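You operate a simulated robot arm through the tools that you are given. There is no shell and no other tool.

Carry out the task below with a simulated robot arm. There is one attempt and no reset: what you move stays moved.

TASK
Move the white and pink flat cartons under the strap and hook it again.
Fine: unhook the strap first; stand them upright under the strap; leave the third where it is. Where these are worked on the way, their far stop is far enough and under half their travel is too little: orange buckle of the strap.

Only the result counts: the job must be done as asked and must still hold three seconds after the hand-in. Knocking over, shifting, dropping, spilling or breaking anything else fails it.

THE ROBOT
A 7-joint arm with a two-finger parallel gripper, fixed in place. Base frame: the origin is on the floor under the middle of its stand, x ahead of it, y to its left, z up. Lengths are in mm, angles in degrees, forces in N, time in s.
It reaches about 1479 mm from its shoulder. Its first joint turns from -166.0 to 166.0 degrees. Payload 4.4 kg.
The TCP is the grasp point between the finger pads, 23 mm short of the fingertips. In the tool frame z runs along the fingers and y along their closing line. The gripper opens to 94 mm. The fingers are 38 mm wide and 10 mm thick; the gripper's body (54 by 96 mm) begins 39 mm behind the TCP.
Orientation is that of the tool frame in the base frame, as [roll, pitch, yaw] about the fixed x, y, z axes, in that order (R = Rz(yaw) Ry(pitch) Rx(roll)). With the fingers straight down and closing along the base's y, the tool's x points along the base's -x, its y along +y and its z along -z.

THE INTERFACE
- The arm moves only by the tool play_rows. Its argument "rows" is a list of rows, each a list of 3 entries, a list of its own where there are three numbers: the shift along the base's x, y, z in units of 400 mm (1.0 is 400 mm), then the turn, a rotation vector about the base's x, y, z in units of 120 degrees (1.0 is 120 degrees), then the opening, from 0 (shut) to 1 (fully open). In form: [[[x, y, z], [ax, ay, az], jaw], ...]. A call has 1 to 20 rows; each row is the pose to reach, as a shift and turn from the pose commanded when the call began. A call with a number of a shift or a turn outside -1 to 1 is refused whole. Each row takes 0.2 s and may step no farther than 50 mm and 8.6 degrees from the row before; otherwise, or with a gripper value out of range, the whole call is refused. Where a pose cannot be reached the arm comes as near as it can. A force on the tool above 70 N (or 10 N above the force at the start of the call, whichever is more), or a blocked arm, ends the call early, and 0.2 s more pass. The fingers move at their own pace (about 72 mm/s each) and stop on an object; they squeeze with about 23 N. The grip force told is the motor's: it shows also when the fingers shut on nothing. Time passes only in rows, and 0.2 s behind the last, so rows that repeat a pose let the fingers close. The reply holds the time, the measured pose of the TCP, the force on the tool along the base axes, the opening and the grip force, in the units named above and with some noise, with the torque about the TCP (base axes, N m) and any sound that the robot's microphone picked up.
- Cameras (640 x 400 px; columns grow to the right, rows downward): "scene" is fixed at [65.8, 502.4, 1417.6]; the picture's right is [-0.36, -0.93, 0.00], its down [-0.45, 0.17, -0.87] and it looks along [0.82, -0.31, -0.49] (base axes); focal length 320 px, centre (320, 200). "wrist" rides on the gripper at [86, 16, -74] in the tool frame; the picture's right is [-0.18, 0.98, 0.00], its down [-0.58, -0.11, -0.81] and it looks along [-0.79, -0.15, 0.59] (tool axes); focal length 243 px, centre (320, 200).
- grab_frame(camera): a new picture of that camera. No time passes.
- probe_pixels(camera, pixels): for up to 12 pixels [column, row] of the newest picture of that camera ("zoom" is the newest enlarged one), the place [x, y, z] in the base frame of the surface seen there, good to about 2 mm, but the place of the scene camera against the robot may be out by one fixed shift of up to 18 mm in any direction. No time passes.
- close_up(camera, box): a new picture of the part [left, top, right, bottom] of that camera's present view, enlarged. No time passes.
- close_job(): hands the job in; it is judged then, once.

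Leave the gripper open and the arm clear of the work at the hand-in unless told otherwise.

The tools are called after "Request:" by a JSON object that holds its "method" and its "body". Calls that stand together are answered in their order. play_rows: Moves the arm, as the interface text tells. Its arguments: {"type":"object","properties":{"rows":{"type":"array","items":{"type":"array"}}},"required":["rows"]} The other tools are called the same way: grab_frame (camera) takes a picture; probe_pixels (camera, pixels) gives the place of the surface under pixels of a picture; close_up (camera, box) takes an enlarged picture of a part of a camera's view; close_job () hands the job in.

At the start:

```text
time_s: 0.0
tool_pos: [684.0, 202.2, 1267.2]
tool_rot: [179.9, 0.0, -180.0]
force: [-0.1, -0.1, 0.9]
ft_torque: [0.06, -0.03, 0.03]
grip_width: 94.0
finger_force: 0.1
```

scene: 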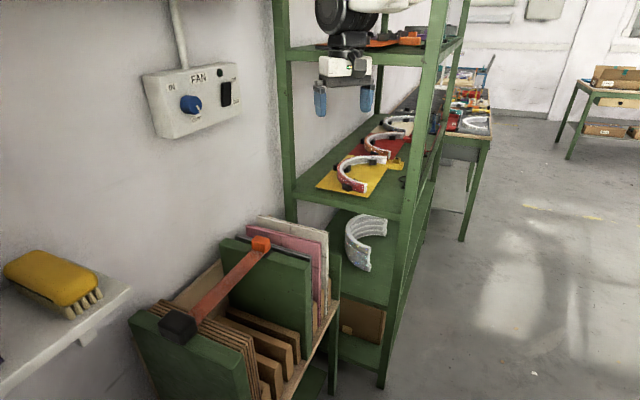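
wrist: 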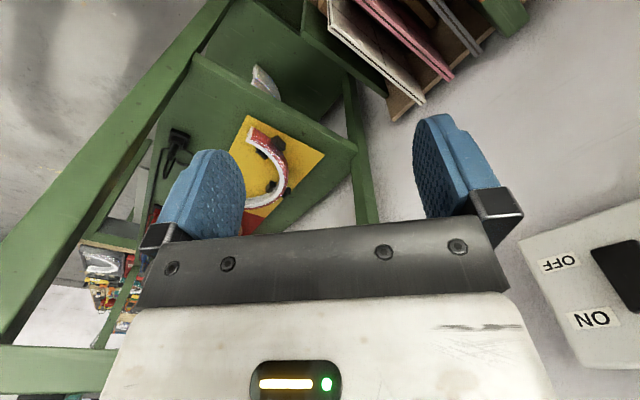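

I see a rack with a strap: orange buckle near scene pixel (261,243), dark anchor near (178,325), and white and pink flat cartons leaning behind the green panel. I'll take enlarged pictures to see the details.

Request:
{"method": "close_up", "body": {"camera": "scene", "box": [120, 200, 360, 400]}}

Request:
{"method": "close_up", "body": {"camera": "wrist", "box": [280, 0, 540, 130]}}

```text
2.00 times, centred on (240, 300) of scene
```

zoom: 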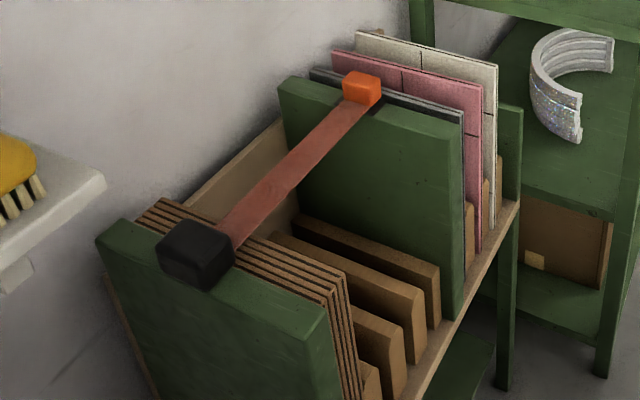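

```text
2.46 times, centred on (410, 65) of wrist
```

zoom: 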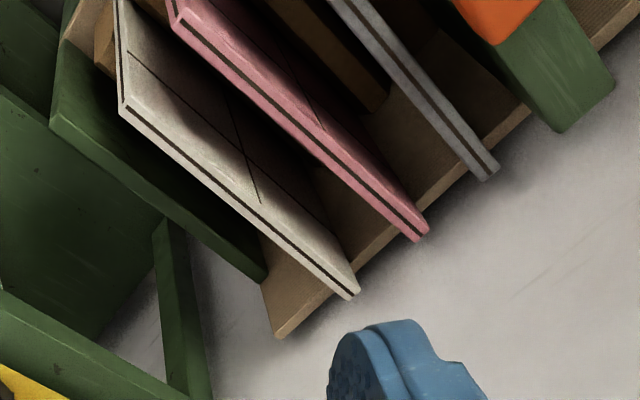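

The wrist zoom shows white, pink and grey cartons standing in slots. Now I probe in the wrist zoom: carton edges at white (120,105), (350,295), pink (175,20), (420,230), grey (340,0), (490,170), base board and walls.

Request:
{"method": "probe_pixels", "body": {"camera": "zoom", "pixels": [[122, 108], [350, 294], [176, 24], [420, 235], [490, 174], [350, 5], [280, 335], [525, 115], [520, 20], [560, 110], [60, 120], [265, 275]]}}

Request:
{"method": "close_up", "body": {"camera": "scene", "box": [200, 200, 350, 320]}}

```text
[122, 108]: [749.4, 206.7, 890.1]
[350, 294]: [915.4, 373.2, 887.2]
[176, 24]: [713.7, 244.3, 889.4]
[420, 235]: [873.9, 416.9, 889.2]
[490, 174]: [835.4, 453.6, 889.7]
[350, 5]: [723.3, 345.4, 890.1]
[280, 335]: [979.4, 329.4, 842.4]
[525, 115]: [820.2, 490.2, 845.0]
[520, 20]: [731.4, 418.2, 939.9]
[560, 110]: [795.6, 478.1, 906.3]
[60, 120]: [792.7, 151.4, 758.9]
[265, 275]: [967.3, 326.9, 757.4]
```

```text
3.33 times, centred on (275, 260) of scene
```

zoom: 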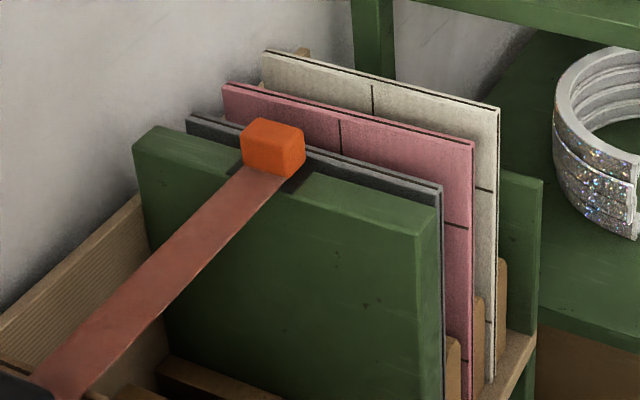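

Now I probe the scene zoom: buckle corners (270,145), (275,170), its top, wall top (160,135), (420,215), grey top (195,125), (435,190), pink (230,92), (470,145), white (270,58), (495,108).

Request:
{"method": "probe_pixels", "body": {"camera": "zoom", "pixels": [[262, 125], [285, 130], [268, 155], [297, 150], [150, 135], [425, 217], [190, 120], [437, 190], [226, 88], [471, 145], [266, 54], [496, 108]]}}

Request:
{"method": "close_up", "body": {"camera": "scene", "box": [120, 280, 320, 400]}}

```text
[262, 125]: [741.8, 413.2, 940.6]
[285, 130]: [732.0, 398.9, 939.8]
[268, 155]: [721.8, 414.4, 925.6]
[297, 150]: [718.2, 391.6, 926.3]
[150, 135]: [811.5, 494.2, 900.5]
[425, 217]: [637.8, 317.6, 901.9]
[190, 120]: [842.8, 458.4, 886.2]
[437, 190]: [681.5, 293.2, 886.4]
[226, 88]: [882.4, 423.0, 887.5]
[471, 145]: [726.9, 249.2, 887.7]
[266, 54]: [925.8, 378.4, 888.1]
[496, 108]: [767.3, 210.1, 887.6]
```

```text
3.20 times, centred on (220, 340) of scene
```

zoom: 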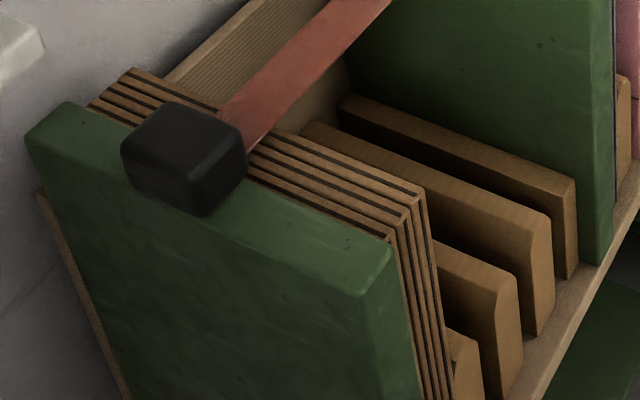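

Now I probe the dividers, the brown stack and the near wall in this zoom.

Request:
{"method": "probe_pixels", "body": {"camera": "zoom", "pixels": [[55, 120], [375, 270], [130, 72], [420, 190], [95, 105], [390, 235], [345, 98], [570, 178], [310, 128], [545, 215], [515, 270], [470, 350]]}}

Request:
{"method": "probe_pixels", "body": {"camera": "scene", "pixels": [[178, 320], [190, 322], [170, 335], [215, 292], [250, 257], [232, 278], [285, 345], [300, 340], [270, 380]]}}

```text
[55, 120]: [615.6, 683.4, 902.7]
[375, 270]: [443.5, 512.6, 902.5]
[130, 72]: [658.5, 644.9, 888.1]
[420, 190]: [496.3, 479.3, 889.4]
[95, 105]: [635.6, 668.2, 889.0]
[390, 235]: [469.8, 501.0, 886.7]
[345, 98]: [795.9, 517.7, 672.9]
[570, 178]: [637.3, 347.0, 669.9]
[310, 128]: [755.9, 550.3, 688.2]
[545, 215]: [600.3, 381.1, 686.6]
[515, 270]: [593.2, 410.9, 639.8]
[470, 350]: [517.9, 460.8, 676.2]
```

```text
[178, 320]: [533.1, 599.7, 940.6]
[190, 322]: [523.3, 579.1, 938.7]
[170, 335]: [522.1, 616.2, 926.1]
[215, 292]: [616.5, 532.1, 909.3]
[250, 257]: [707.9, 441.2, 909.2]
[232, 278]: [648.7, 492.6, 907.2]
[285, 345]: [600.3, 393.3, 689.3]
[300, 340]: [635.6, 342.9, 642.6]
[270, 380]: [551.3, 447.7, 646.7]
```

Before moving I check the surroundings: the brush shelf at (60,290), the fan box, the green shelf posts.

Request:
{"method": "probe_pixels", "body": {"camera": "scene", "pixels": [[55, 265], [100, 300], [120, 290], [30, 350], [190, 105], [150, 130], [282, 80], [430, 100], [250, 150], [380, 200], [355, 235], [200, 220]]}}

```text
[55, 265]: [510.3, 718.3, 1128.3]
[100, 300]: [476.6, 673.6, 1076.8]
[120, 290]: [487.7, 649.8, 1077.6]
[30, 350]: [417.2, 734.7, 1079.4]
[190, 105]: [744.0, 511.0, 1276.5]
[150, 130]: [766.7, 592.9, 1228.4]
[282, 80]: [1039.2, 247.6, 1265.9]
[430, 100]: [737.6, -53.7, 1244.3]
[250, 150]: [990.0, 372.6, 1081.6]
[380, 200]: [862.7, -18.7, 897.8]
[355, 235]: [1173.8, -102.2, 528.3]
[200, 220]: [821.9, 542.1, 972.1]
```

I probe the fan box's lower edge (e.g. (165,135), (240,110)), and its extents, to know how far to stay away when lifting cartons.

Request:
{"method": "probe_pixels", "body": {"camera": "scene", "pixels": [[163, 137], [238, 111], [143, 78], [237, 66], [190, 106], [180, 5], [180, 60], [155, 105], [120, 100], [300, 225], [330, 255], [335, 280]]}}

```text
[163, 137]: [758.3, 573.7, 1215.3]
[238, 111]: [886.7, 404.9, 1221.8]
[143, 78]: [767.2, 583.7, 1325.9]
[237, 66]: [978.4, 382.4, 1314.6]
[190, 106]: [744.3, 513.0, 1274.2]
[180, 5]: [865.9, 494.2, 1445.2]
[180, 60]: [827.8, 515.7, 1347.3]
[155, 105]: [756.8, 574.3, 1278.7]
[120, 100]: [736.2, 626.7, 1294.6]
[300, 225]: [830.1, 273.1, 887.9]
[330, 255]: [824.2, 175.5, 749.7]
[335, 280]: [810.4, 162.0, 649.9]
```

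The fan box's underside is at about z 1215 and s≈880+, so I'll keep the hand well to the robot's side when high. Now I turn the tool 45° about vertical (closing line across the cartons) and back off to x≈410, y≈270, z≈1100 for a view down the slots.

Request:
{"method": "play_rows", "body": {"rows": [[[-0.0856, 0.0209, -0.0522], [0, 0, 0.0469], 1], [[-0.1712, 0.0419, -0.1044], [0, 0, 0.0938], 1], [[-0.2569, 0.0628, -0.1566], [0, 0, 0.1406], 1], [[-0.3425, 0.0838, -0.2088], [0, 0, 0.1875], 1], [[-0.4281, 0.1047, -0.2609], [0, 0, 0.2344], 1], [[-0.5138, 0.1256, -0.3131], [0, 0, 0.2813], 1], [[-0.5994, 0.1466, -0.3653], [0, 0, 0.3281], 1], [[-0.685, 0.1675, -0.4175], [0, 0, 0.375], 1]]}}

Request:
{"method": "grab_frame", "body": {"camera": "wrist"}}

Request:
{"method": "grab_frame", "body": {"camera": "scene"}}

```text
time_s: 1.8
tool_pos: [411.2, 269.7, 1098.7]
tool_rot: [180.0, 0.0, -134.9]
force: [-0.2, 1.3, -0.7]
ft_torque: [0.01, -0.03, 0.0]
grip_width: 93.9
finger_force: 0.1
```

```text
taken
```

wrist: 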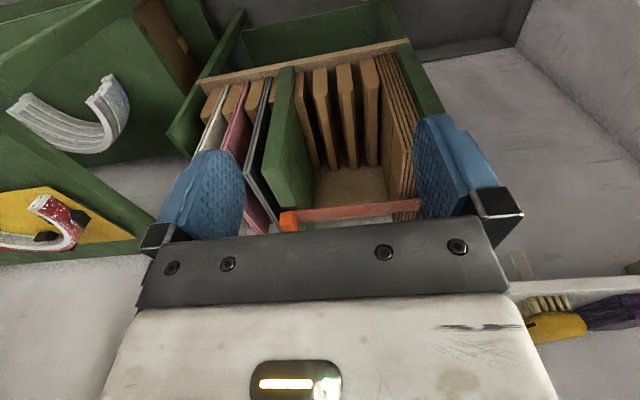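

```text
taken
```

scene: 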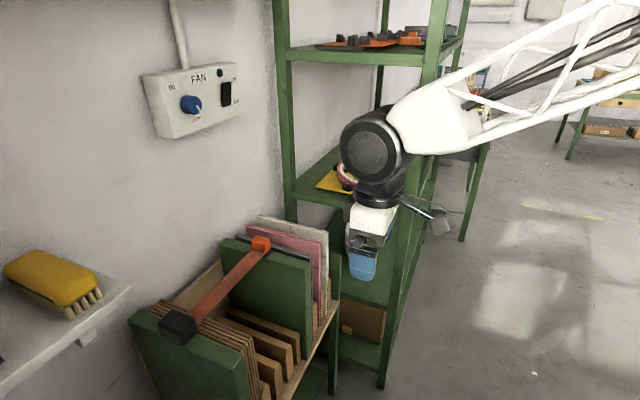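

The wrist picture (inverted, picture-down is up) shows the slots well. I enlarge the slot region.

Request:
{"method": "close_up", "body": {"camera": "wrist", "box": [270, 50, 430, 150]}}

```text
4.00 times, centred on (350, 100) of wrist
```

zoom: 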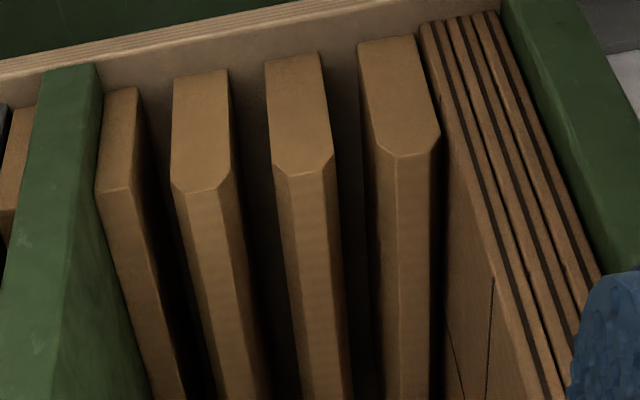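

I probe the dividers' faces and slots: D1 (130,150),(140,230); D2 (200,130), (215,230); D3 (300,110),(310,210); D4 (395,90),(412,200) and slot edges.

Request:
{"method": "probe_pixels", "body": {"camera": "zoom", "pixels": [[104, 185], [132, 188], [175, 183], [228, 172], [275, 165], [333, 152], [374, 143], [438, 135], [188, 192], [222, 190], [286, 174], [323, 171]]}}

Request:
{"method": "probe_pixels", "body": {"camera": "wrist", "pixels": [[286, 80], [274, 85], [290, 205], [308, 200], [385, 70], [400, 75], [350, 180], [312, 160], [330, 160], [345, 150], [360, 155], [375, 150]]}}

```text
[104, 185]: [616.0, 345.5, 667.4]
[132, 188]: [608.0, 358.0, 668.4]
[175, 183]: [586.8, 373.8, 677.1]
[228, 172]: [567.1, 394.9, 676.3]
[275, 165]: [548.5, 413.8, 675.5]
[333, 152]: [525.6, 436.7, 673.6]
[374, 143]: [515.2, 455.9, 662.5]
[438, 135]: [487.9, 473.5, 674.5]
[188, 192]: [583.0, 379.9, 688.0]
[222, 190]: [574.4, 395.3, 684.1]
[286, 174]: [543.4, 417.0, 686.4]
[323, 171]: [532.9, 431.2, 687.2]
```

```text
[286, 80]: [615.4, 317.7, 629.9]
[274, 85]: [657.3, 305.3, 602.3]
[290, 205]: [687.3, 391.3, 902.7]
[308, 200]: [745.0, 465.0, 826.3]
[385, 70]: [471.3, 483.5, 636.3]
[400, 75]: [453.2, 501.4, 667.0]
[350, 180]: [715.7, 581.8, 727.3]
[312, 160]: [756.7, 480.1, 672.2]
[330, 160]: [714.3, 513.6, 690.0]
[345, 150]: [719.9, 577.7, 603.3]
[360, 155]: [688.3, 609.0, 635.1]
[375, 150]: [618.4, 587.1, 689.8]
```

I compute rack coordinates: free slots are about 26 mm wide at t≈-164, -108, -53 (t=(y-x)/√2). Now I look at the cartons' tops and buckle more closely.

Request:
{"method": "close_up", "body": {"camera": "wrist", "box": [180, 60, 340, 160]}}

Request:
{"method": "close_up", "body": {"camera": "wrist", "box": [240, 150, 440, 240]}}

```text
4.00 times, centred on (260, 110) of wrist
```

zoom: 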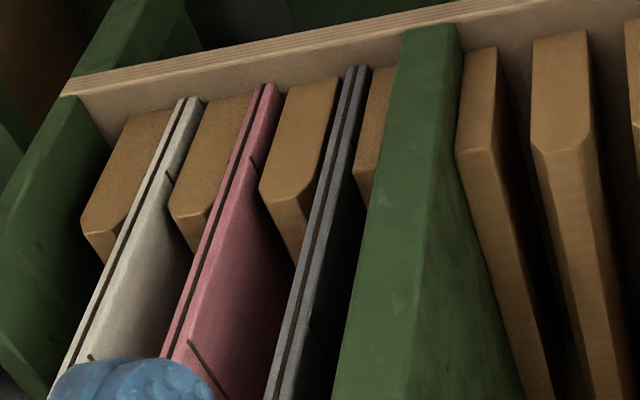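

```text
3.20 times, centred on (340, 195) of wrist
```

zoom: 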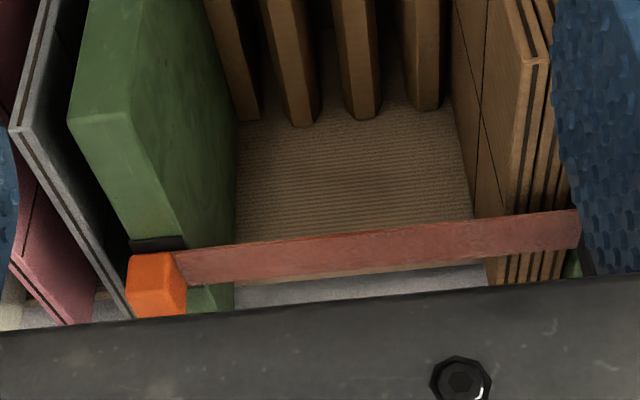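

I take finer looks at the buckle and the anchor from the scene camera.

Request:
{"method": "close_up", "body": {"camera": "scene", "box": [230, 225, 294, 265]}}

Request:
{"method": "close_up", "body": {"camera": "scene", "box": [140, 290, 236, 350]}}

```text
10.00 times, centred on (262, 245) of scene
```

zoom: 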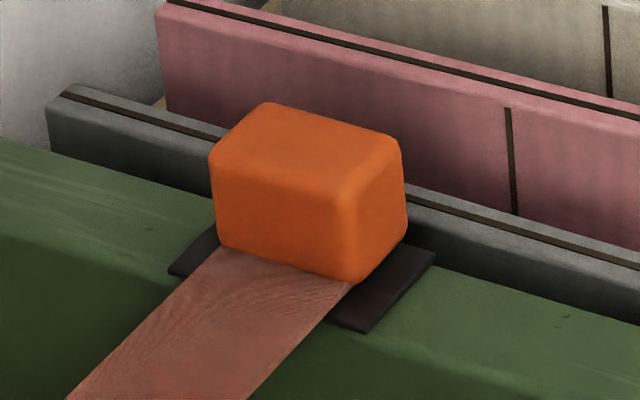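

```text
6.67 times, centred on (188, 320) of scene
```

zoom: 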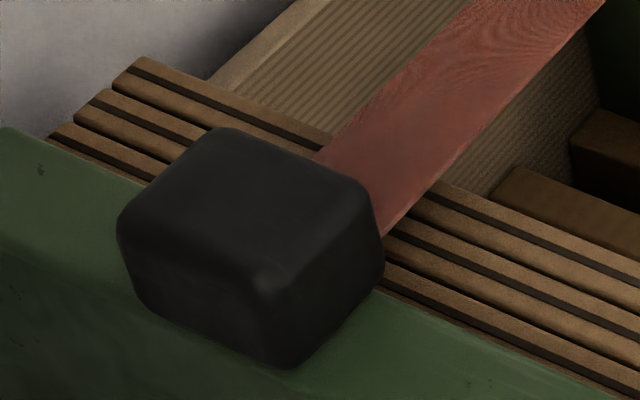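

Probing the anchor box first (this zoom), corners at (230,135), (375,195), (265,285), (125,225), and the strap next to it.

Request:
{"method": "probe_pixels", "body": {"camera": "zoom", "pixels": [[225, 138], [360, 190], [270, 270], [135, 220], [200, 200], [350, 170], [395, 210], [180, 300], [330, 300], [370, 230], [440, 60], [480, 130]]}}

Request:
{"method": "close_up", "body": {"camera": "scene", "box": [230, 225, 294, 265]}}

Request:
{"method": "probe_pixels", "body": {"camera": "zoom", "pixels": [[270, 112], [385, 145], [345, 185], [218, 160], [300, 145], [225, 235], [345, 272], [398, 230], [190, 265], [360, 325], [420, 255], [280, 270]]}}

```text
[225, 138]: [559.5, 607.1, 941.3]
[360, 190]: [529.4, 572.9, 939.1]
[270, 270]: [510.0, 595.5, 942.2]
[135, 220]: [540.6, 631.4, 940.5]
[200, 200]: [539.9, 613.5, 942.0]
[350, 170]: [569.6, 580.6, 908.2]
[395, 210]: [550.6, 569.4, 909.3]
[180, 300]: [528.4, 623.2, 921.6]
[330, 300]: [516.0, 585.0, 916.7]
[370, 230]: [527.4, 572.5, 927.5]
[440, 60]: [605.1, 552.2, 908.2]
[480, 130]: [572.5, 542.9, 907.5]
```

```text
10.00 times, centred on (262, 245) of scene
```

zoom: 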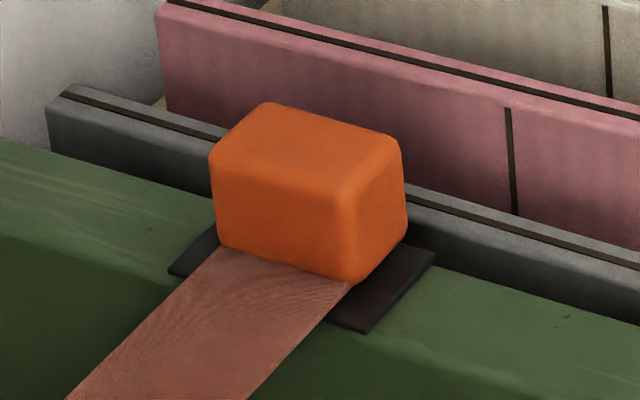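

```text
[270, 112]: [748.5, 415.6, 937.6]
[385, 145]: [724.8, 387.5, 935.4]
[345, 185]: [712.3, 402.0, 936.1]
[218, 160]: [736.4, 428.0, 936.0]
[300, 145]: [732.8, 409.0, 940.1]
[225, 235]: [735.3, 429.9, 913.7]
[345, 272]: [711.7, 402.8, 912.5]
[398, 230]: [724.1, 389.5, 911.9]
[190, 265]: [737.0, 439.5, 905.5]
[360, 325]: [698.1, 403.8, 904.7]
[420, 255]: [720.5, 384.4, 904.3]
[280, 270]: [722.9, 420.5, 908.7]
```

I want the size of the hand/wrist for clearance next to the fan box: probing the arm at scene pixels (368,152), (345,150), (400,120), (372,215), (450,110).

Request:
{"method": "probe_pixels", "body": {"camera": "scene", "pixels": [[368, 152], [345, 150], [370, 118], [420, 120], [372, 215], [355, 200], [390, 185], [470, 100], [440, 215], [362, 270], [185, 103], [205, 95]]}}

```text
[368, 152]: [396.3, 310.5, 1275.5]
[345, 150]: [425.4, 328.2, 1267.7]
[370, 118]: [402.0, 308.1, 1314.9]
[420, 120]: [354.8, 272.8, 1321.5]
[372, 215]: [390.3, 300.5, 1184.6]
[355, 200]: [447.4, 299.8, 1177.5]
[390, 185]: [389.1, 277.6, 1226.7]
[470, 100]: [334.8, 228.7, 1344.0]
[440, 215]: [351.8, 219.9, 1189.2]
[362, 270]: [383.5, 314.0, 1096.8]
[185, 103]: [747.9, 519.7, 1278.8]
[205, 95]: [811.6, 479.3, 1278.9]
```

Clearances look fine. Next I move above the buckle (x≈721, y≈403, z≈1000) turning the tool -90° so the fingers close along the buckle's long side, letting the buckle pivot between the pads.

Request:
{"method": "play_rows", "body": {"rows": [[[0.0648, 0.0279, -0.0208], [0, 0, -0.0625], 1], [[0.1297, 0.0558, -0.0417], [0, 0, -0.125], 1], [[0.1945, 0.0838, -0.0625], [0, 0, -0.1875], 1], [[0.2593, 0.1117, -0.0833], [0, 0, -0.25], 1], [[0.3242, 0.1396, -0.1042], [0, 0, -0.3125], 1], [[0.389, 0.1675, -0.125], [0, 0, -0.375], 1], [[0.4538, 0.1954, -0.1458], [0, 0, -0.4375], 1], [[0.5187, 0.2233, -0.1667], [0, 0, -0.5], 1], [[0.5835, 0.2513, -0.1875], [0, 0, -0.5625], 1], [[0.6483, 0.2792, -0.2083], [0, 0, -0.625], 1], [[0.7132, 0.3071, -0.2292], [0, 0, -0.6875], 1], [[0.778, 0.335, -0.25], [0, 0, -0.75], 1]]}}

Request:
{"method": "grab_frame", "body": {"camera": "wrist"}}

Request:
{"method": "grab_frame", "body": {"camera": "scene"}}

```text
time_s: 4.4
tool_pos: [722.8, 406.2, 999.7]
tool_rot: [179.8, 0.0, 134.9]
force: [1.1, 0.9, -0.8]
ft_torque: [0.02, 0.0, 0.02]
grip_width: 94.0
finger_force: 0.0
```

```text
taken
```

wrist: 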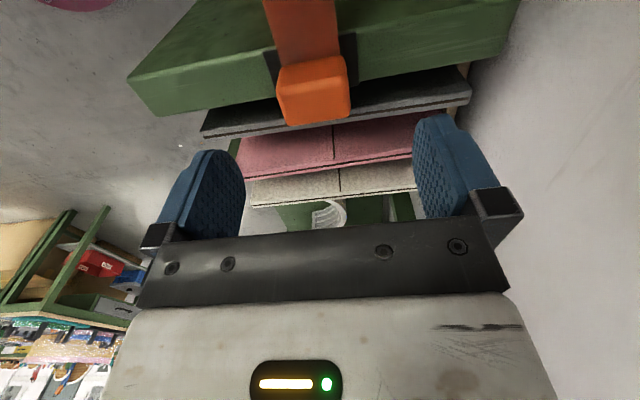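

```text
taken
```

scene: 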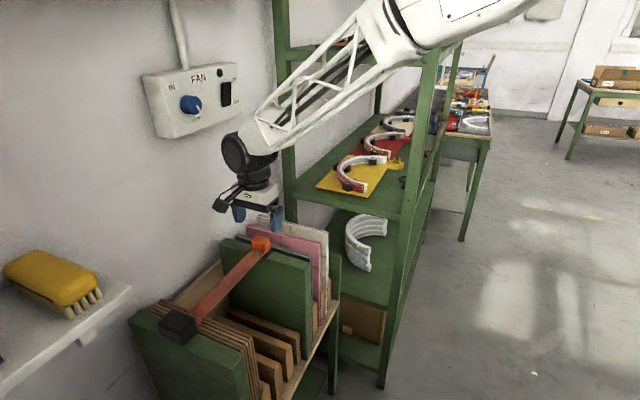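

The buckle is in the wrist view at (313,90). I probe its faces and the catch plate, strap and grey carton from the wrist for exact positions.

Request:
{"method": "close_up", "body": {"camera": "wrist", "box": [240, 0, 400, 140]}}

Request:
{"method": "probe_pixels", "body": {"camera": "wrist", "pixels": [[282, 95], [347, 90], [290, 122], [348, 114], [315, 75], [315, 110], [272, 60], [353, 45], [305, 20], [335, 15], [150, 110], [205, 132]]}}

```text
2.86 times, centred on (320, 70) of wrist
```

zoom: 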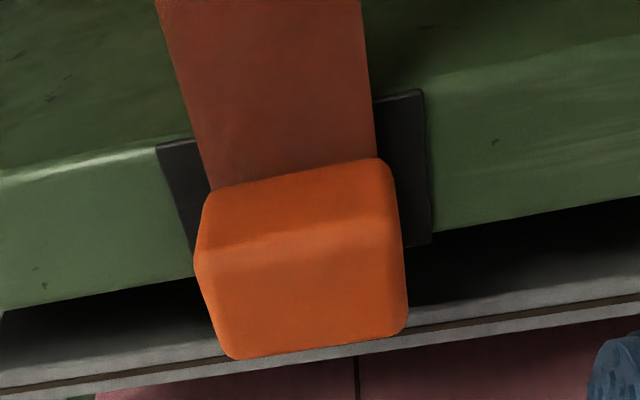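

```text
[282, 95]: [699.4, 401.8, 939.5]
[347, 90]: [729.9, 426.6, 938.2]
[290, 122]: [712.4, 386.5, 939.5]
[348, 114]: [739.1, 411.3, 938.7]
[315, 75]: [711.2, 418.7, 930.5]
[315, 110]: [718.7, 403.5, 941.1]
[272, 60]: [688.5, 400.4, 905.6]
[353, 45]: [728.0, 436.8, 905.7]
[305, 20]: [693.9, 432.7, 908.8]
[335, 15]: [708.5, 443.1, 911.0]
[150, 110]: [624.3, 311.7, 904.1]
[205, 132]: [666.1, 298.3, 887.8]
```

Buckle centre is about s=797, t=-222, z 907–941; the TCP is right above it (722.8,406.2). I lower 67 mm to z≈933 and then close on it.

Request:
{"method": "play_rows", "body": {"rows": [[[0, 0, -0.08], [0, 0, 0], 1], [[0, 0, -0.13], [0, 0, 0], 1], [[0, 0, -0.1675], [0, 0, 0], 1], [[0, 0, -0.1675], [0, 0, 0], 0.6], [[0, 0, -0.1675], [0, 0, 0], 0.3], [[0, 0, -0.1675], [0, 0, 0], 0.0], [[0, 0, -0.1675], [0, 0, 0], 0.0]]}}

Request:
{"method": "grab_frame", "body": {"camera": "wrist"}}

```text
time_s: 6.0
tool_pos: [721.8, 402.7, 932.5]
tool_rot: [-179.9, 0.0, 135.0]
force: [-30.2, -28.0, 13.9]
ft_torque: [-0.29, 0.55, 0.14]
grip_width: 43.7
finger_force: 45.3
```

```text
taken
```

wrist: 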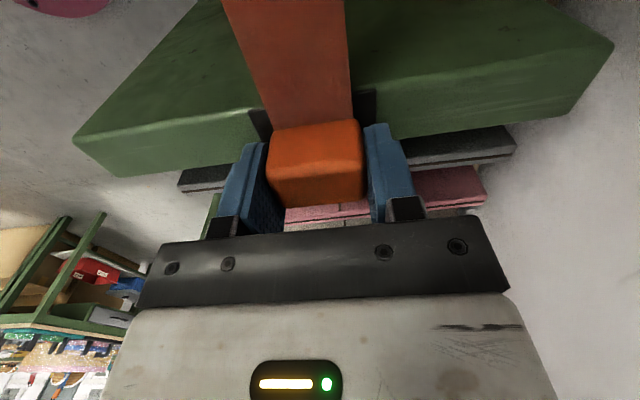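

The fingers hold the buckle (43.7 mm), but a side force of ~41 N toward -u shows I'm slightly off-centre. I nudge 2 mm toward -u and read again.

Request:
{"method": "play_rows", "body": {"rows": [[[-0.0035, -0.0035, 0], [0, 0, 0], 0.0], [[-0.0035, -0.0035, 0], [0, 0, 0], 0.0]]}}

```text
time_s: 6.6
tool_pos: [721.9, 402.7, 933.0]
tool_rot: [179.9, 0.0, 135.0]
force: [-5.1, -6.3, 0.0]
ft_torque: [0.02, 0.13, -0.15]
grip_width: 43.9
finger_force: 45.0
```

Side force dropped to ~8 N. Now I try a gentle 6 mm lift to feel how the buckle is guided.

Request:
{"method": "play_rows", "body": {"rows": [[[0, 0, 0.0075], [0, 0, 0], 0.0], [[0, 0, 0.015], [0, 0, 0], 0.0]]}}

Request:
{"method": "grab_frame", "body": {"camera": "wrist"}}

```text
time_s: 7.2
tool_pos: [722.0, 403.6, 936.7]
tool_rot: [-179.9, 0.0, 135.0]
force: [13.8, 14.2, -35.8]
ft_torque: [0.12, -0.22, -0.14]
grip_width: 43.8
finger_force: 45.2
```

```text
taken
```

wrist: 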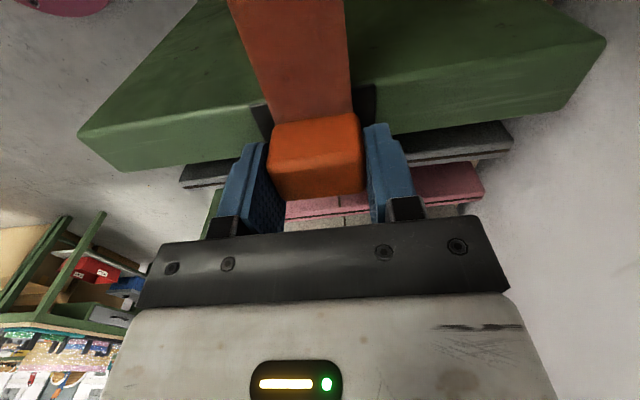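

Lifting meets -36 N. I probe the buckle's top and the plate to see if it moved.

Request:
{"method": "probe_pixels", "body": {"camera": "wrist", "pixels": [[275, 160], [355, 150], [315, 165], [285, 195], [360, 188], [315, 135], [260, 120], [365, 100], [300, 80], [300, 20]]}}

Request:
{"method": "close_up", "body": {"camera": "scene", "box": [200, 180, 328, 260]}}

```text
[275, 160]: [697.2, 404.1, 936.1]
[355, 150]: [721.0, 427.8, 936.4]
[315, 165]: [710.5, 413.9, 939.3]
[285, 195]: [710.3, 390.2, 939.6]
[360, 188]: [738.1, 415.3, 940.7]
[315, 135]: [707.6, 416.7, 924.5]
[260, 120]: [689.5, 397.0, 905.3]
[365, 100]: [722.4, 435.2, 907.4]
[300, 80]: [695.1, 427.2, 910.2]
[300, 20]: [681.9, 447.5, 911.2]
```

```text
5.00 times, centred on (264, 220) of scene
```

zoom: 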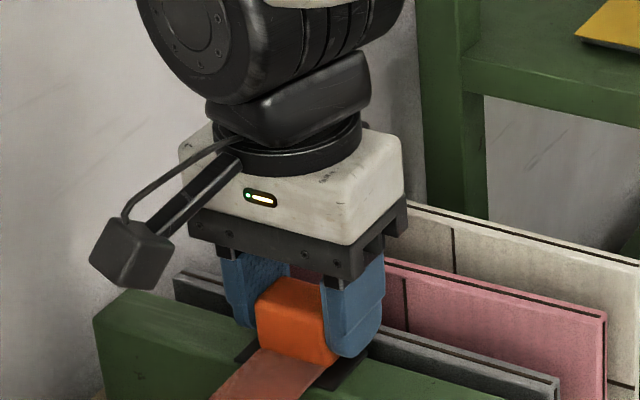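

No visible motion upward. I return down and test a 5 mm move toward the anchor (+v).

Request:
{"method": "play_rows", "body": {"rows": [[[0, 0, -0.015], [0, 0, 0], 0.0], [[-0.0044, 0.0044, -0.015], [0, 0, 0], 0.0], [[-0.0088, 0.0088, -0.015], [0, 0, 0], 0.0]]}}

```text
time_s: 8.0
tool_pos: [718.5, 406.7, 934.1]
tool_rot: [-180.0, 0.0, 135.0]
force: [-10.7, -18.2, 35.6]
ft_torque: [-0.77, 1.03, 0.41]
grip_width: 43.7
finger_force: 45.1
```

Only about 5 N along v, so the buckle seems to slide toward the anchor. I check by moving 15 mm farther along +v, easing z up 1 mm and watching the forces.

Request:
{"method": "play_rows", "body": {"rows": [[[-0.0088, 0.0088, 0.0025], [0, 0, 0], 0.0], [[-0.0177, 0.0177, 0.0025], [0, 0, 0], 0.0], [[-0.0265, 0.0265, 0.0025], [0, 0, 0], 0.0]]}}

Request:
{"method": "grab_frame", "body": {"camera": "wrist"}}

Request:
{"method": "close_up", "body": {"camera": "scene", "box": [140, 190, 300, 350]}}

```text
time_s: 8.8
tool_pos: [706.0, 419.3, 933.6]
tool_rot: [-180.0, 0.0, 135.0]
force: [-11.8, -9.2, 31.3]
ft_torque: [0.39, 0.85, -0.06]
grip_width: 43.8
finger_force: 44.9
```

```text
taken
```

wrist: 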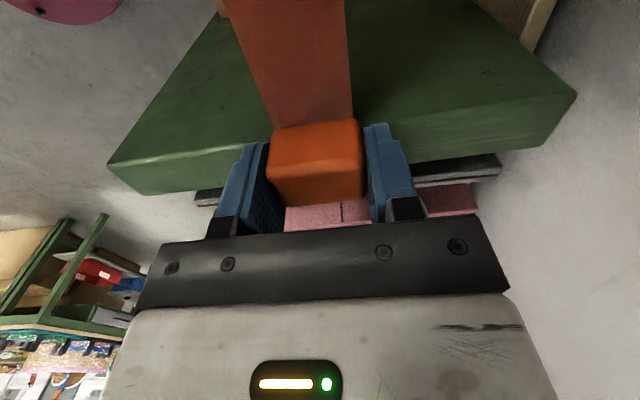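

```text
2.50 times, centred on (220, 270) of scene
```

zoom: 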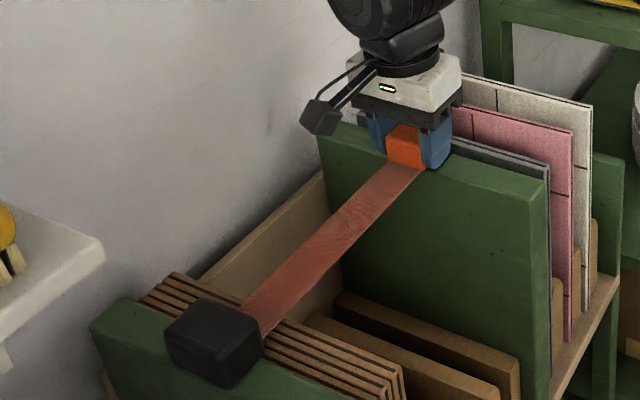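

Confirmed: the buckle slides along the strap toward the black anchor (a retractor). I ease 1.5 mm up to remove the downward push and slide about 150 mm farther in 12.5 mm steps.

Request:
{"method": "play_rows", "body": {"rows": [[[0, 0, 0.004], [0, 0, 0], 0], [[-0.0221, 0.0221, 0.004], [0, 0, 0], 0], [[-0.0442, 0.0442, 0.004], [0, 0, 0], 0], [[-0.0663, 0.0663, 0.004], [0, 0, 0], 0], [[-0.0884, 0.0884, 0.004], [0, 0, 0], 0], [[-0.1105, 0.1105, 0.004], [0, 0, 0], 0], [[-0.1326, 0.1326, 0.004], [0, 0, 0], 0], [[-0.1547, 0.1547, 0.004], [0, 0, 0], 0], [[-0.1768, 0.1768, 0.004], [0, 0, 0], 0], [[-0.1989, 0.1989, 0.004], [0, 0, 0], 0], [[-0.221, 0.221, 0.004], [0, 0, 0], 0], [[-0.2431, 0.2431, 0.004], [0, 0, 0], 0], [[-0.2652, 0.2652, 0.004], [0, 0, 0], 0]]}}

Request:
{"method": "grab_frame", "body": {"camera": "wrist"}}

Request:
{"method": "grab_frame", "body": {"camera": "scene"}}

```text
time_s: 11.3
tool_pos: [615.1, 507.8, 933.9]
tool_rot: [180.0, 0.0, 135.0]
force: [13.2, 17.6, -9.9]
ft_torque: [-0.01, 0.22, -0.01]
grip_width: 43.9
finger_force: 45.1
stopped in row 12: the force on the tool passed its limit at 71 N (the readings are from after the stop); the commanded pose is now the measured one
```

```text
taken
```

wrist: 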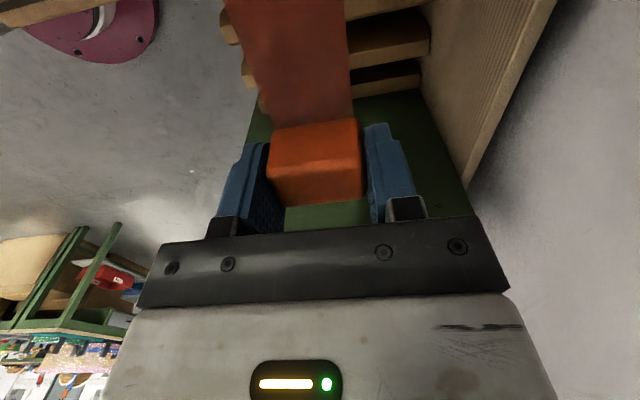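

```text
taken
```

scene: 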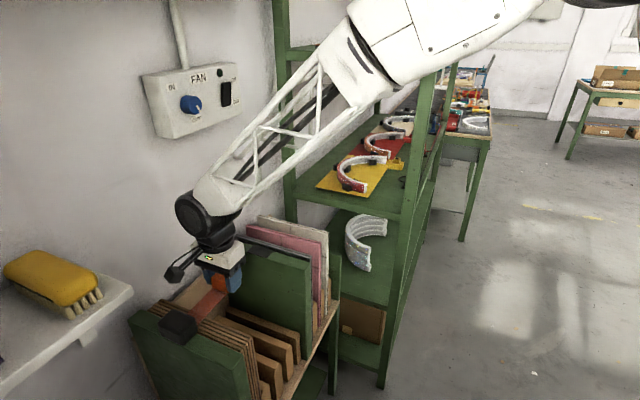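

Stopped at t≈-76 after ~147 mm. I check whether this is the end stop by pushing 4 mm more in small steps.

Request:
{"method": "play_rows", "body": {"rows": [[[-0.0035, 0.0035, 0], [0, 0, 0], 0], [[-0.007, 0.007, 0], [0, 0, 0], 0]]}}

```text
time_s: 11.9
tool_pos: [612.3, 511.5, 933.4]
tool_rot: [180.0, 0.0, 135.1]
force: [25.1, 27.2, -17.7]
ft_torque: [-0.55, -0.14, 0.11]
grip_width: 43.9
finger_force: 45.5
```

No resistance along v; the force is sideways (+u ~37 N, 2 mm off the rail line). I shift +u 2 mm, then slide on in 12 mm steps with a slight +u drift.

Request:
{"method": "play_rows", "body": {"rows": [[[0.0038, 0.0038, 0.002], [0, 0, 0], 0], [[-0.0174, 0.0251, 0.002], [0, 0, 0], 0], [[-0.0386, 0.0464, 0.002], [0, 0, 0], 0], [[-0.0596, 0.0678, 0.002], [0, 0, 0], 0]]}}

Request:
{"method": "grab_frame", "body": {"camera": "wrist"}}

Request:
{"method": "close_up", "body": {"camera": "scene", "box": [120, 220, 300, 360]}}

```text
time_s: 12.9
tool_pos: [586.7, 536.3, 933.9]
tool_rot: [-179.8, 0.0, 134.9]
force: [-38.6, -35.6, -12.5]
ft_torque: [0.38, 0.1, 0.28]
grip_width: 44.0
finger_force: 44.5
```

```text
taken
```

wrist: 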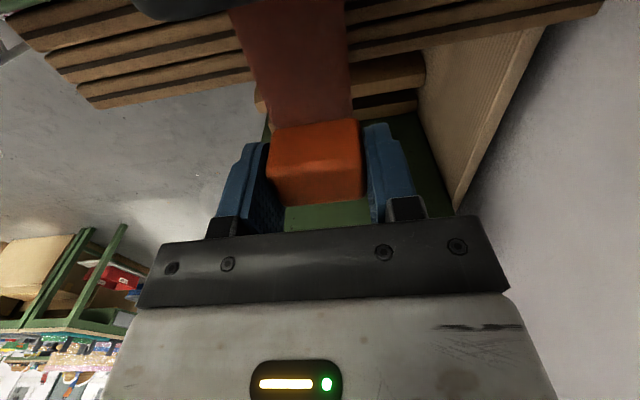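

```text
2.86 times, centred on (210, 290) of scene
```

zoom: 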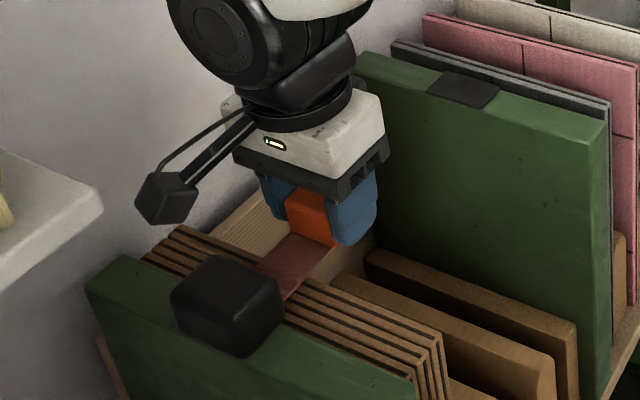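

Now at t≈-36 and sideways force reversed (-52 N), so I take 1.3 mm back toward -u, then slide in 8 mm steps toward the far stop.

Request:
{"method": "play_rows", "body": {"rows": [[[-0.0023, -0.0023, 0], [0, 0, 0], 0], [[-0.0164, 0.0118, 0], [0, 0, 0], 0], [[-0.0305, 0.0259, 0], [0, 0, 0], 0]]}}

```text
time_s: 13.7
tool_pos: [576.5, 547.7, 933.9]
tool_rot: [179.9, 0.0, 135.1]
force: [-19.2, -17.0, -36.3]
ft_torque: [0.04, -0.22, 0.02]
grip_width: 44.0
finger_force: 45.3
```

t≈-20 now, forces moderate. I correct 0.6 mm in -u and 1 mm down, and continue in 6 mm steps, watching for the stop.

Request:
{"method": "play_rows", "body": {"rows": [[[-0.0011, -0.0011, -0.0025], [0, 0, 0], 0], [[-0.0117, 0.0095, -0.0025], [0, 0, 0], 0], [[-0.0223, 0.0201, -0.0025], [0, 0, 0], 0], [[-0.0329, 0.0307, -0.0025], [0, 0, 0], 0]]}}

Request:
{"method": "grab_frame", "body": {"camera": "wrist"}}

Request:
{"method": "close_up", "body": {"camera": "scene", "box": [120, 240, 280, 360]}}

```text
time_s: 14.7
tool_pos: [564.2, 560.2, 934.4]
tool_rot: [179.9, 0.0, 134.9]
force: [-18.7, -16.7, -9.9]
ft_torque: [-0.07, 0.09, -0.23]
grip_width: 43.7
finger_force: 45.3
```

```text
taken
```

wrist: 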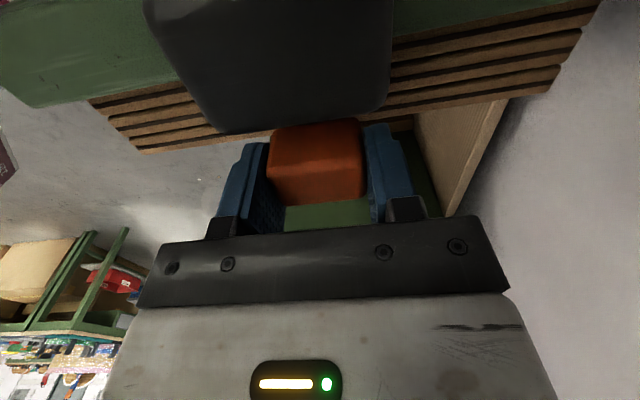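

```text
3.33 times, centred on (200, 300) of scene
```

zoom: 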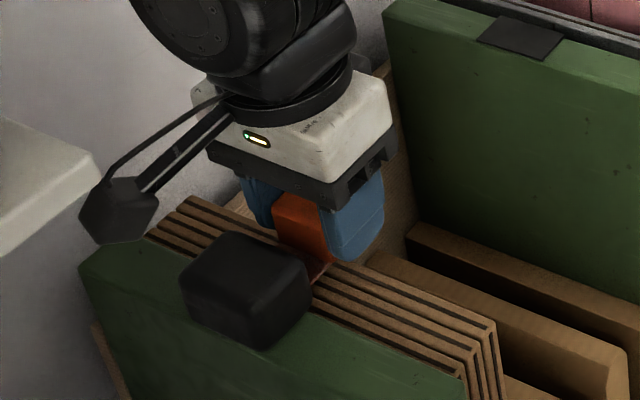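

t≈-3 and only a sliver of strap left. I go on in 4 mm steps until the stop is felt.

Request:
{"method": "play_rows", "body": {"rows": [[[-0.0076, 0.0066, -0.0005], [0, 0, 0], 0], [[-0.0147, 0.0137, -0.0005], [0, 0, 0], 0], [[-0.0217, 0.0207, -0.0005], [0, 0, 0], 0]]}}

```text
time_s: 15.5
tool_pos: [555.9, 569.4, 934.6]
tool_rot: [179.9, -0.1, 135.0]
force: [-3.2, -0.4, -9.7]
ft_torque: [0.08, -0.07, 0.43]
grip_width: 44.2
finger_force: 45.3
```

t≈9.5 with free motion. Two more 2.5 mm steps.

Request:
{"method": "play_rows", "body": {"rows": [[[-0.0044, 0.0044, 0], [0, 0, 0], 0], [[-0.0088, 0.0088, 0], [0, 0, 0], 0]]}}

Request:
{"method": "grab_frame", "body": {"camera": "wrist"}}

Request:
{"method": "close_up", "body": {"camera": "scene", "box": [150, 270, 230, 340]}}

```text
time_s: 16.1
tool_pos: [552.2, 572.5, 934.9]
tool_rot: [179.9, 0.1, 135.1]
force: [9.2, 3.4, -7.8]
ft_torque: [0.21, -0.32, 0.08]
grip_width: 43.7
finger_force: 45.1
```

```text
taken
```

wrist: 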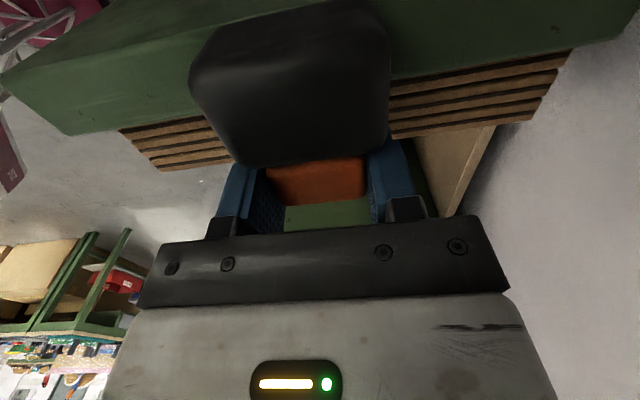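

```text
5.71 times, centred on (190, 305) of scene
```

zoom: 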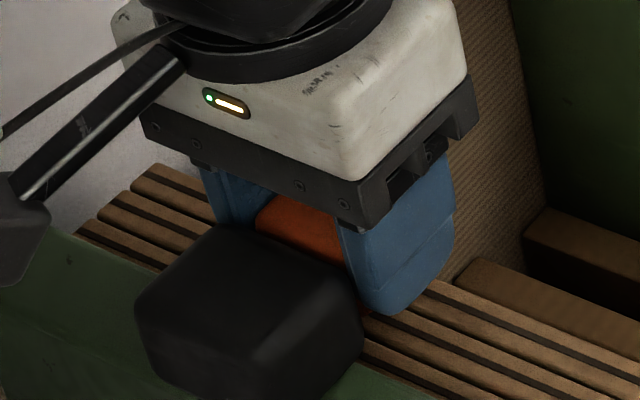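

t≈14; I try 3 mm more to feel the stop.

Request:
{"method": "play_rows", "body": {"rows": [[[-0.0053, 0.0053, 0], [0, 0, 0], 0]]}}

```text
time_s: 16.5
tool_pos: [551.5, 573.4, 934.6]
tool_rot: [179.9, 0.2, 134.9]
force: [59.2, -29.2, -4.4]
ft_torque: [-0.2, 0.75, 1.89]
grip_width: 43.9
finger_force: 44.9
```

The stop is felt (-62 N along v): the far stop is reached. I back off 2 mm, open, and rise 70 mm.

Request:
{"method": "play_rows", "body": {"rows": [[[0.0035, -0.0035, 0], [0, 0, 0], 0], [[0.0035, -0.0035, 0], [0, 0, 0], 0.5], [[0.0035, -0.0035, 0], [0, 0, 0], 1], [[0.0035, -0.0035, 0], [0, 0, 0], 1], [[0.0035, -0.0035, 0.08], [0, 0, 0], 1], [[0.0035, -0.0035, 0.18], [0, 0, 0], 1], [[0.0035, -0.0035, 0.28], [0, 0, 0], 1]]}}

Request:
{"method": "grab_frame", "body": {"camera": "wrist"}}

Request:
{"method": "close_up", "body": {"camera": "scene", "box": [120, 200, 360, 400]}}

```text
time_s: 17.3
tool_pos: [550.4, 573.6, 934.5]
tool_rot: [179.9, 0.0, 135.0]
force: [0.4, -0.4, -0.6]
ft_torque: [0.0, 0.01, 0.03]
grip_width: 94.0
finger_force: 0.1
stopped in row 3: the force on the tool passed its limit at 80 N (the readings are from after the stop); the commanded pose is now the measured one
```

```text
taken
```

wrist: 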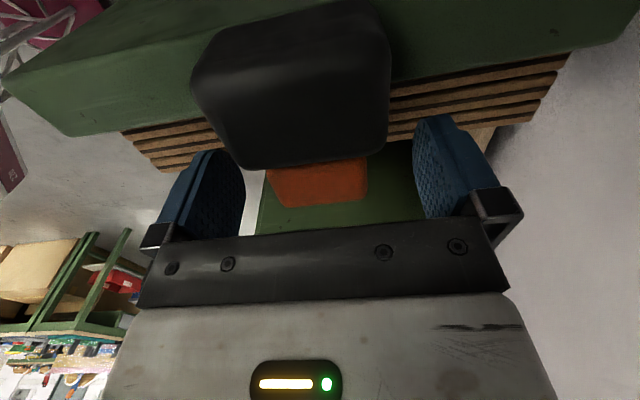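

```text
2.00 times, centred on (240, 300) of scene
```

zoom: 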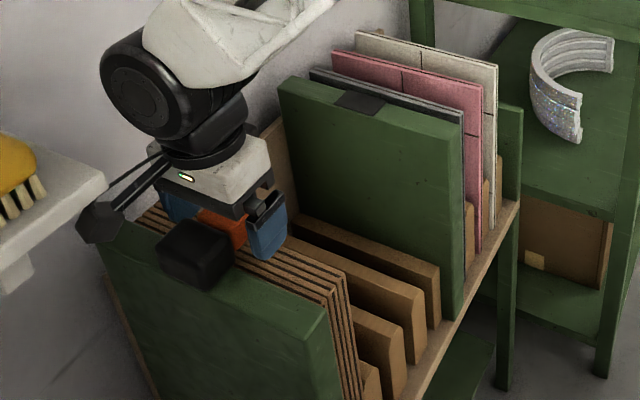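

The buckle is released at its far stop next to the anchor, and the gripper is open. I rise 80 mm, then swing to a viewing pose on the robot side (x≈608, y≈184, z≈1050), turning +90° so the fingers close across the cartons.

Request:
{"method": "play_rows", "body": {"rows": [[[0, 0, 0.1], [0, 0, 0], 1], [[0, 0, 0.2], [0, 0, 0], 1], [[0.0119, -0.0812, 0.2073], [0, 0, 0.0625], 1], [[0.0238, -0.1623, 0.2146], [0, 0, 0.125], 1], [[0.0358, -0.2435, 0.2219], [0, 0, 0.1875], 1], [[0.0477, -0.3247, 0.2292], [0, 0, 0.25], 1], [[0.0596, -0.4058, 0.2365], [0, 0, 0.3125], 1], [[0.0715, -0.487, 0.2438], [0, 0, 0.375], 1], [[0.0834, -0.5682, 0.251], [0, 0, 0.4375], 1], [[0.0953, -0.6493, 0.2583], [0, 0, 0.5], 1], [[0.1073, -0.7305, 0.2656], [0, 0, 0.5625], 1], [[0.1192, -0.8117, 0.2729], [0, 0, 0.625], 1], [[0.1311, -0.8928, 0.2802], [0, 0, 0.6875], 1], [[0.143, -0.974, 0.2875], [0, 0, 0.75], 1]]}}

Request:
{"method": "grab_frame", "body": {"camera": "wrist"}}

Request:
{"method": "grab_frame", "body": {"camera": "scene"}}

```text
time_s: 17.7
tool_pos: [546.6, 571.0, 961.6]
tool_rot: [-179.1, 0.1, 134.8]
force: [-0.1, 1.5, -9.4]
ft_torque: [-1.08, -0.47, -0.07]
grip_width: 94.3
finger_force: 0.1
stopped in row 2: the force on the tool passed its limit at 124 N (the readings are from after the stop); the commanded pose is now the measured one
```

```text
taken
```

wrist: 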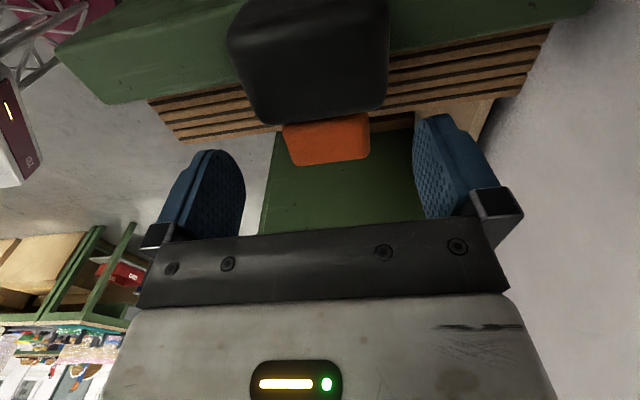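

```text
taken
```

scene: 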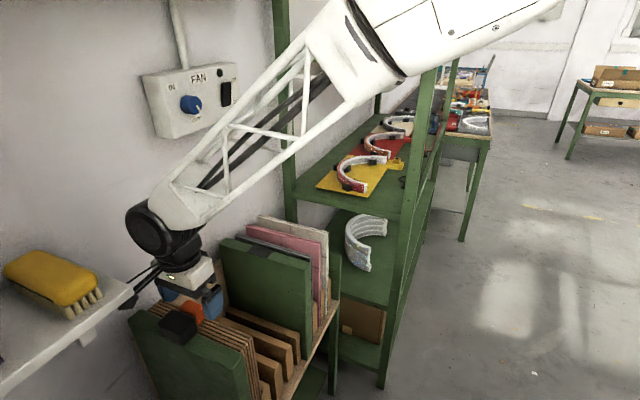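

The camera boom touched the brush shelf's underside while rising (force stop). I lower 6 mm, slide away along -v by 120 mm at this height (nothing there above z 910 beside the fingers' path), and then look.

Request:
{"method": "play_rows", "body": {"rows": [[[0, 0, -0.015], [0, 0, 0], 1], [[0.0354, -0.0354, -0.015], [0, 0, 0], 1], [[0.0884, -0.0884, -0.015], [0, 0, 0], 1], [[0.1414, -0.1414, -0.015], [0, 0, 0], 1], [[0.2121, -0.2121, -0.015], [0, 0, 0], 1]]}}

Request:
{"method": "grab_frame", "body": {"camera": "scene"}}

Request:
{"method": "grab_frame", "body": {"camera": "wrist"}}

```text
time_s: 18.9
tool_pos: [631.5, 484.0, 957.5]
tool_rot: [-179.2, 0.1, 134.9]
force: [-0.3, -0.3, 0.9]
ft_torque: [-0.03, 0.02, -0.01]
grip_width: 94.0
finger_force: 0.1
```

```text
taken
```

scene: 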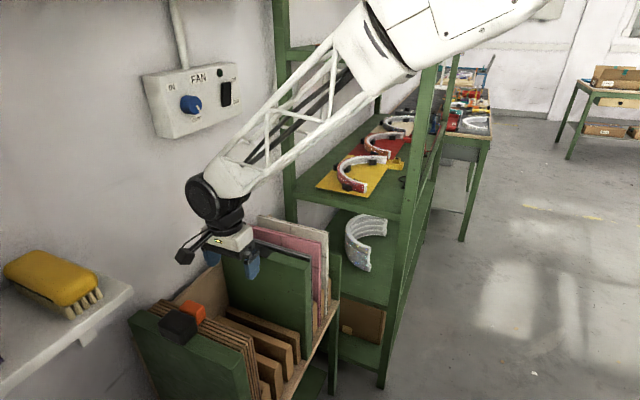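

```text
taken
```

wrist: 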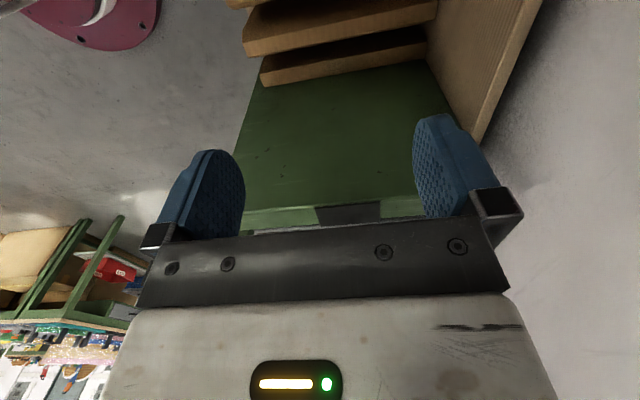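

The brush and shelf are unmoved, and the buckle sits at the anchor. I first remove the 0.8° tilt picked up at the stop while rising 40 mm.

Request:
{"method": "play_rows", "body": {"rows": [[[0, 0, 0.05], [0.0024, -0.0024, 0], 1], [[0, 0, 0.1], [0.0047, -0.0047, 0], 1]]}}

```text
time_s: 19.5
tool_pos: [632.9, 485.3, 995.9]
tool_rot: [179.9, 0.1, 134.8]
force: [-0.4, -0.6, 0.9]
ft_torque: [0.01, -0.02, 0.03]
grip_width: 94.4
finger_force: 0.0
```

Tilt is corrected. Now I move to the viewing pose (x≈608, y≈184, z≈1050) with a +90° turn.

Request:
{"method": "play_rows", "body": {"rows": [[[-0.005, -0.0627, 0.0113], [0, 0, 0.0625], 1], [[-0.0099, -0.1254, 0.0225], [0, 0, 0.125], 1], [[-0.0149, -0.1881, 0.0338], [0, 0, 0.1875], 1], [[-0.0198, -0.2508, 0.045], [0, 0, 0.25], 1], [[-0.0248, -0.3135, 0.0563], [0, 0, 0.3125], 1], [[-0.0298, -0.3763, 0.0675], [0, 0, 0.375], 1], [[-0.0347, -0.439, 0.0788], [0, 0, 0.4375], 1], [[-0.0397, -0.5017, 0.09], [0, 0, 0.5], 1], [[-0.0446, -0.5644, 0.1013], [0, 0, 0.5625], 1], [[-0.0496, -0.6271, 0.1125], [0, 0, 0.625], 1], [[-0.0545, -0.6898, 0.1238], [0, 0, 0.6875], 1], [[-0.0595, -0.7525, 0.135], [0, 0, 0.75], 1]]}}

Request:
{"method": "grab_frame", "body": {"camera": "wrist"}}

Request:
{"method": "grab_frame", "body": {"camera": "scene"}}

```text
time_s: 22.1
tool_pos: [609.0, 185.6, 1050.7]
tool_rot: [179.9, 0.1, -135.0]
force: [-0.5, -0.8, -0.2]
ft_torque: [-0.02, -0.05, 0.01]
grip_width: 93.9
finger_force: 0.0
```

```text
taken
```

wrist: 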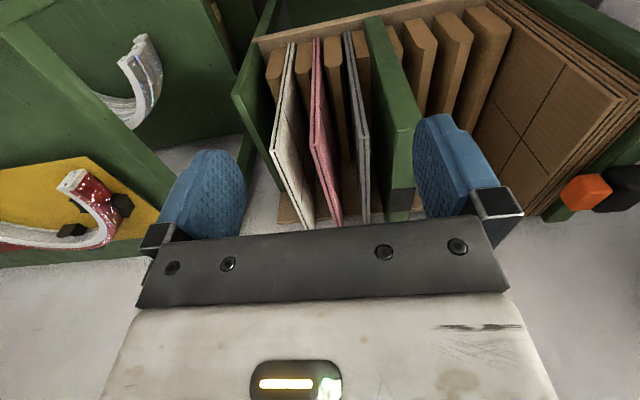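

```text
taken
```

scene: 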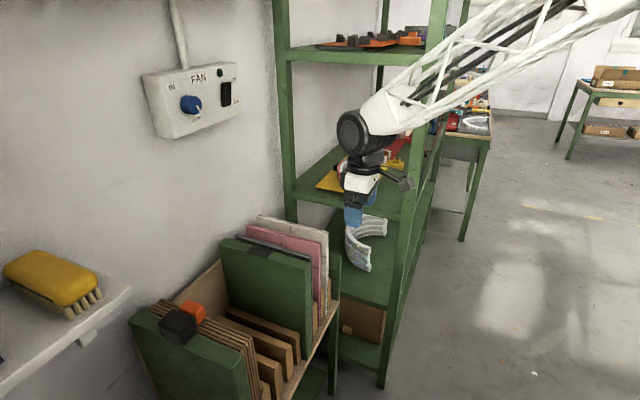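

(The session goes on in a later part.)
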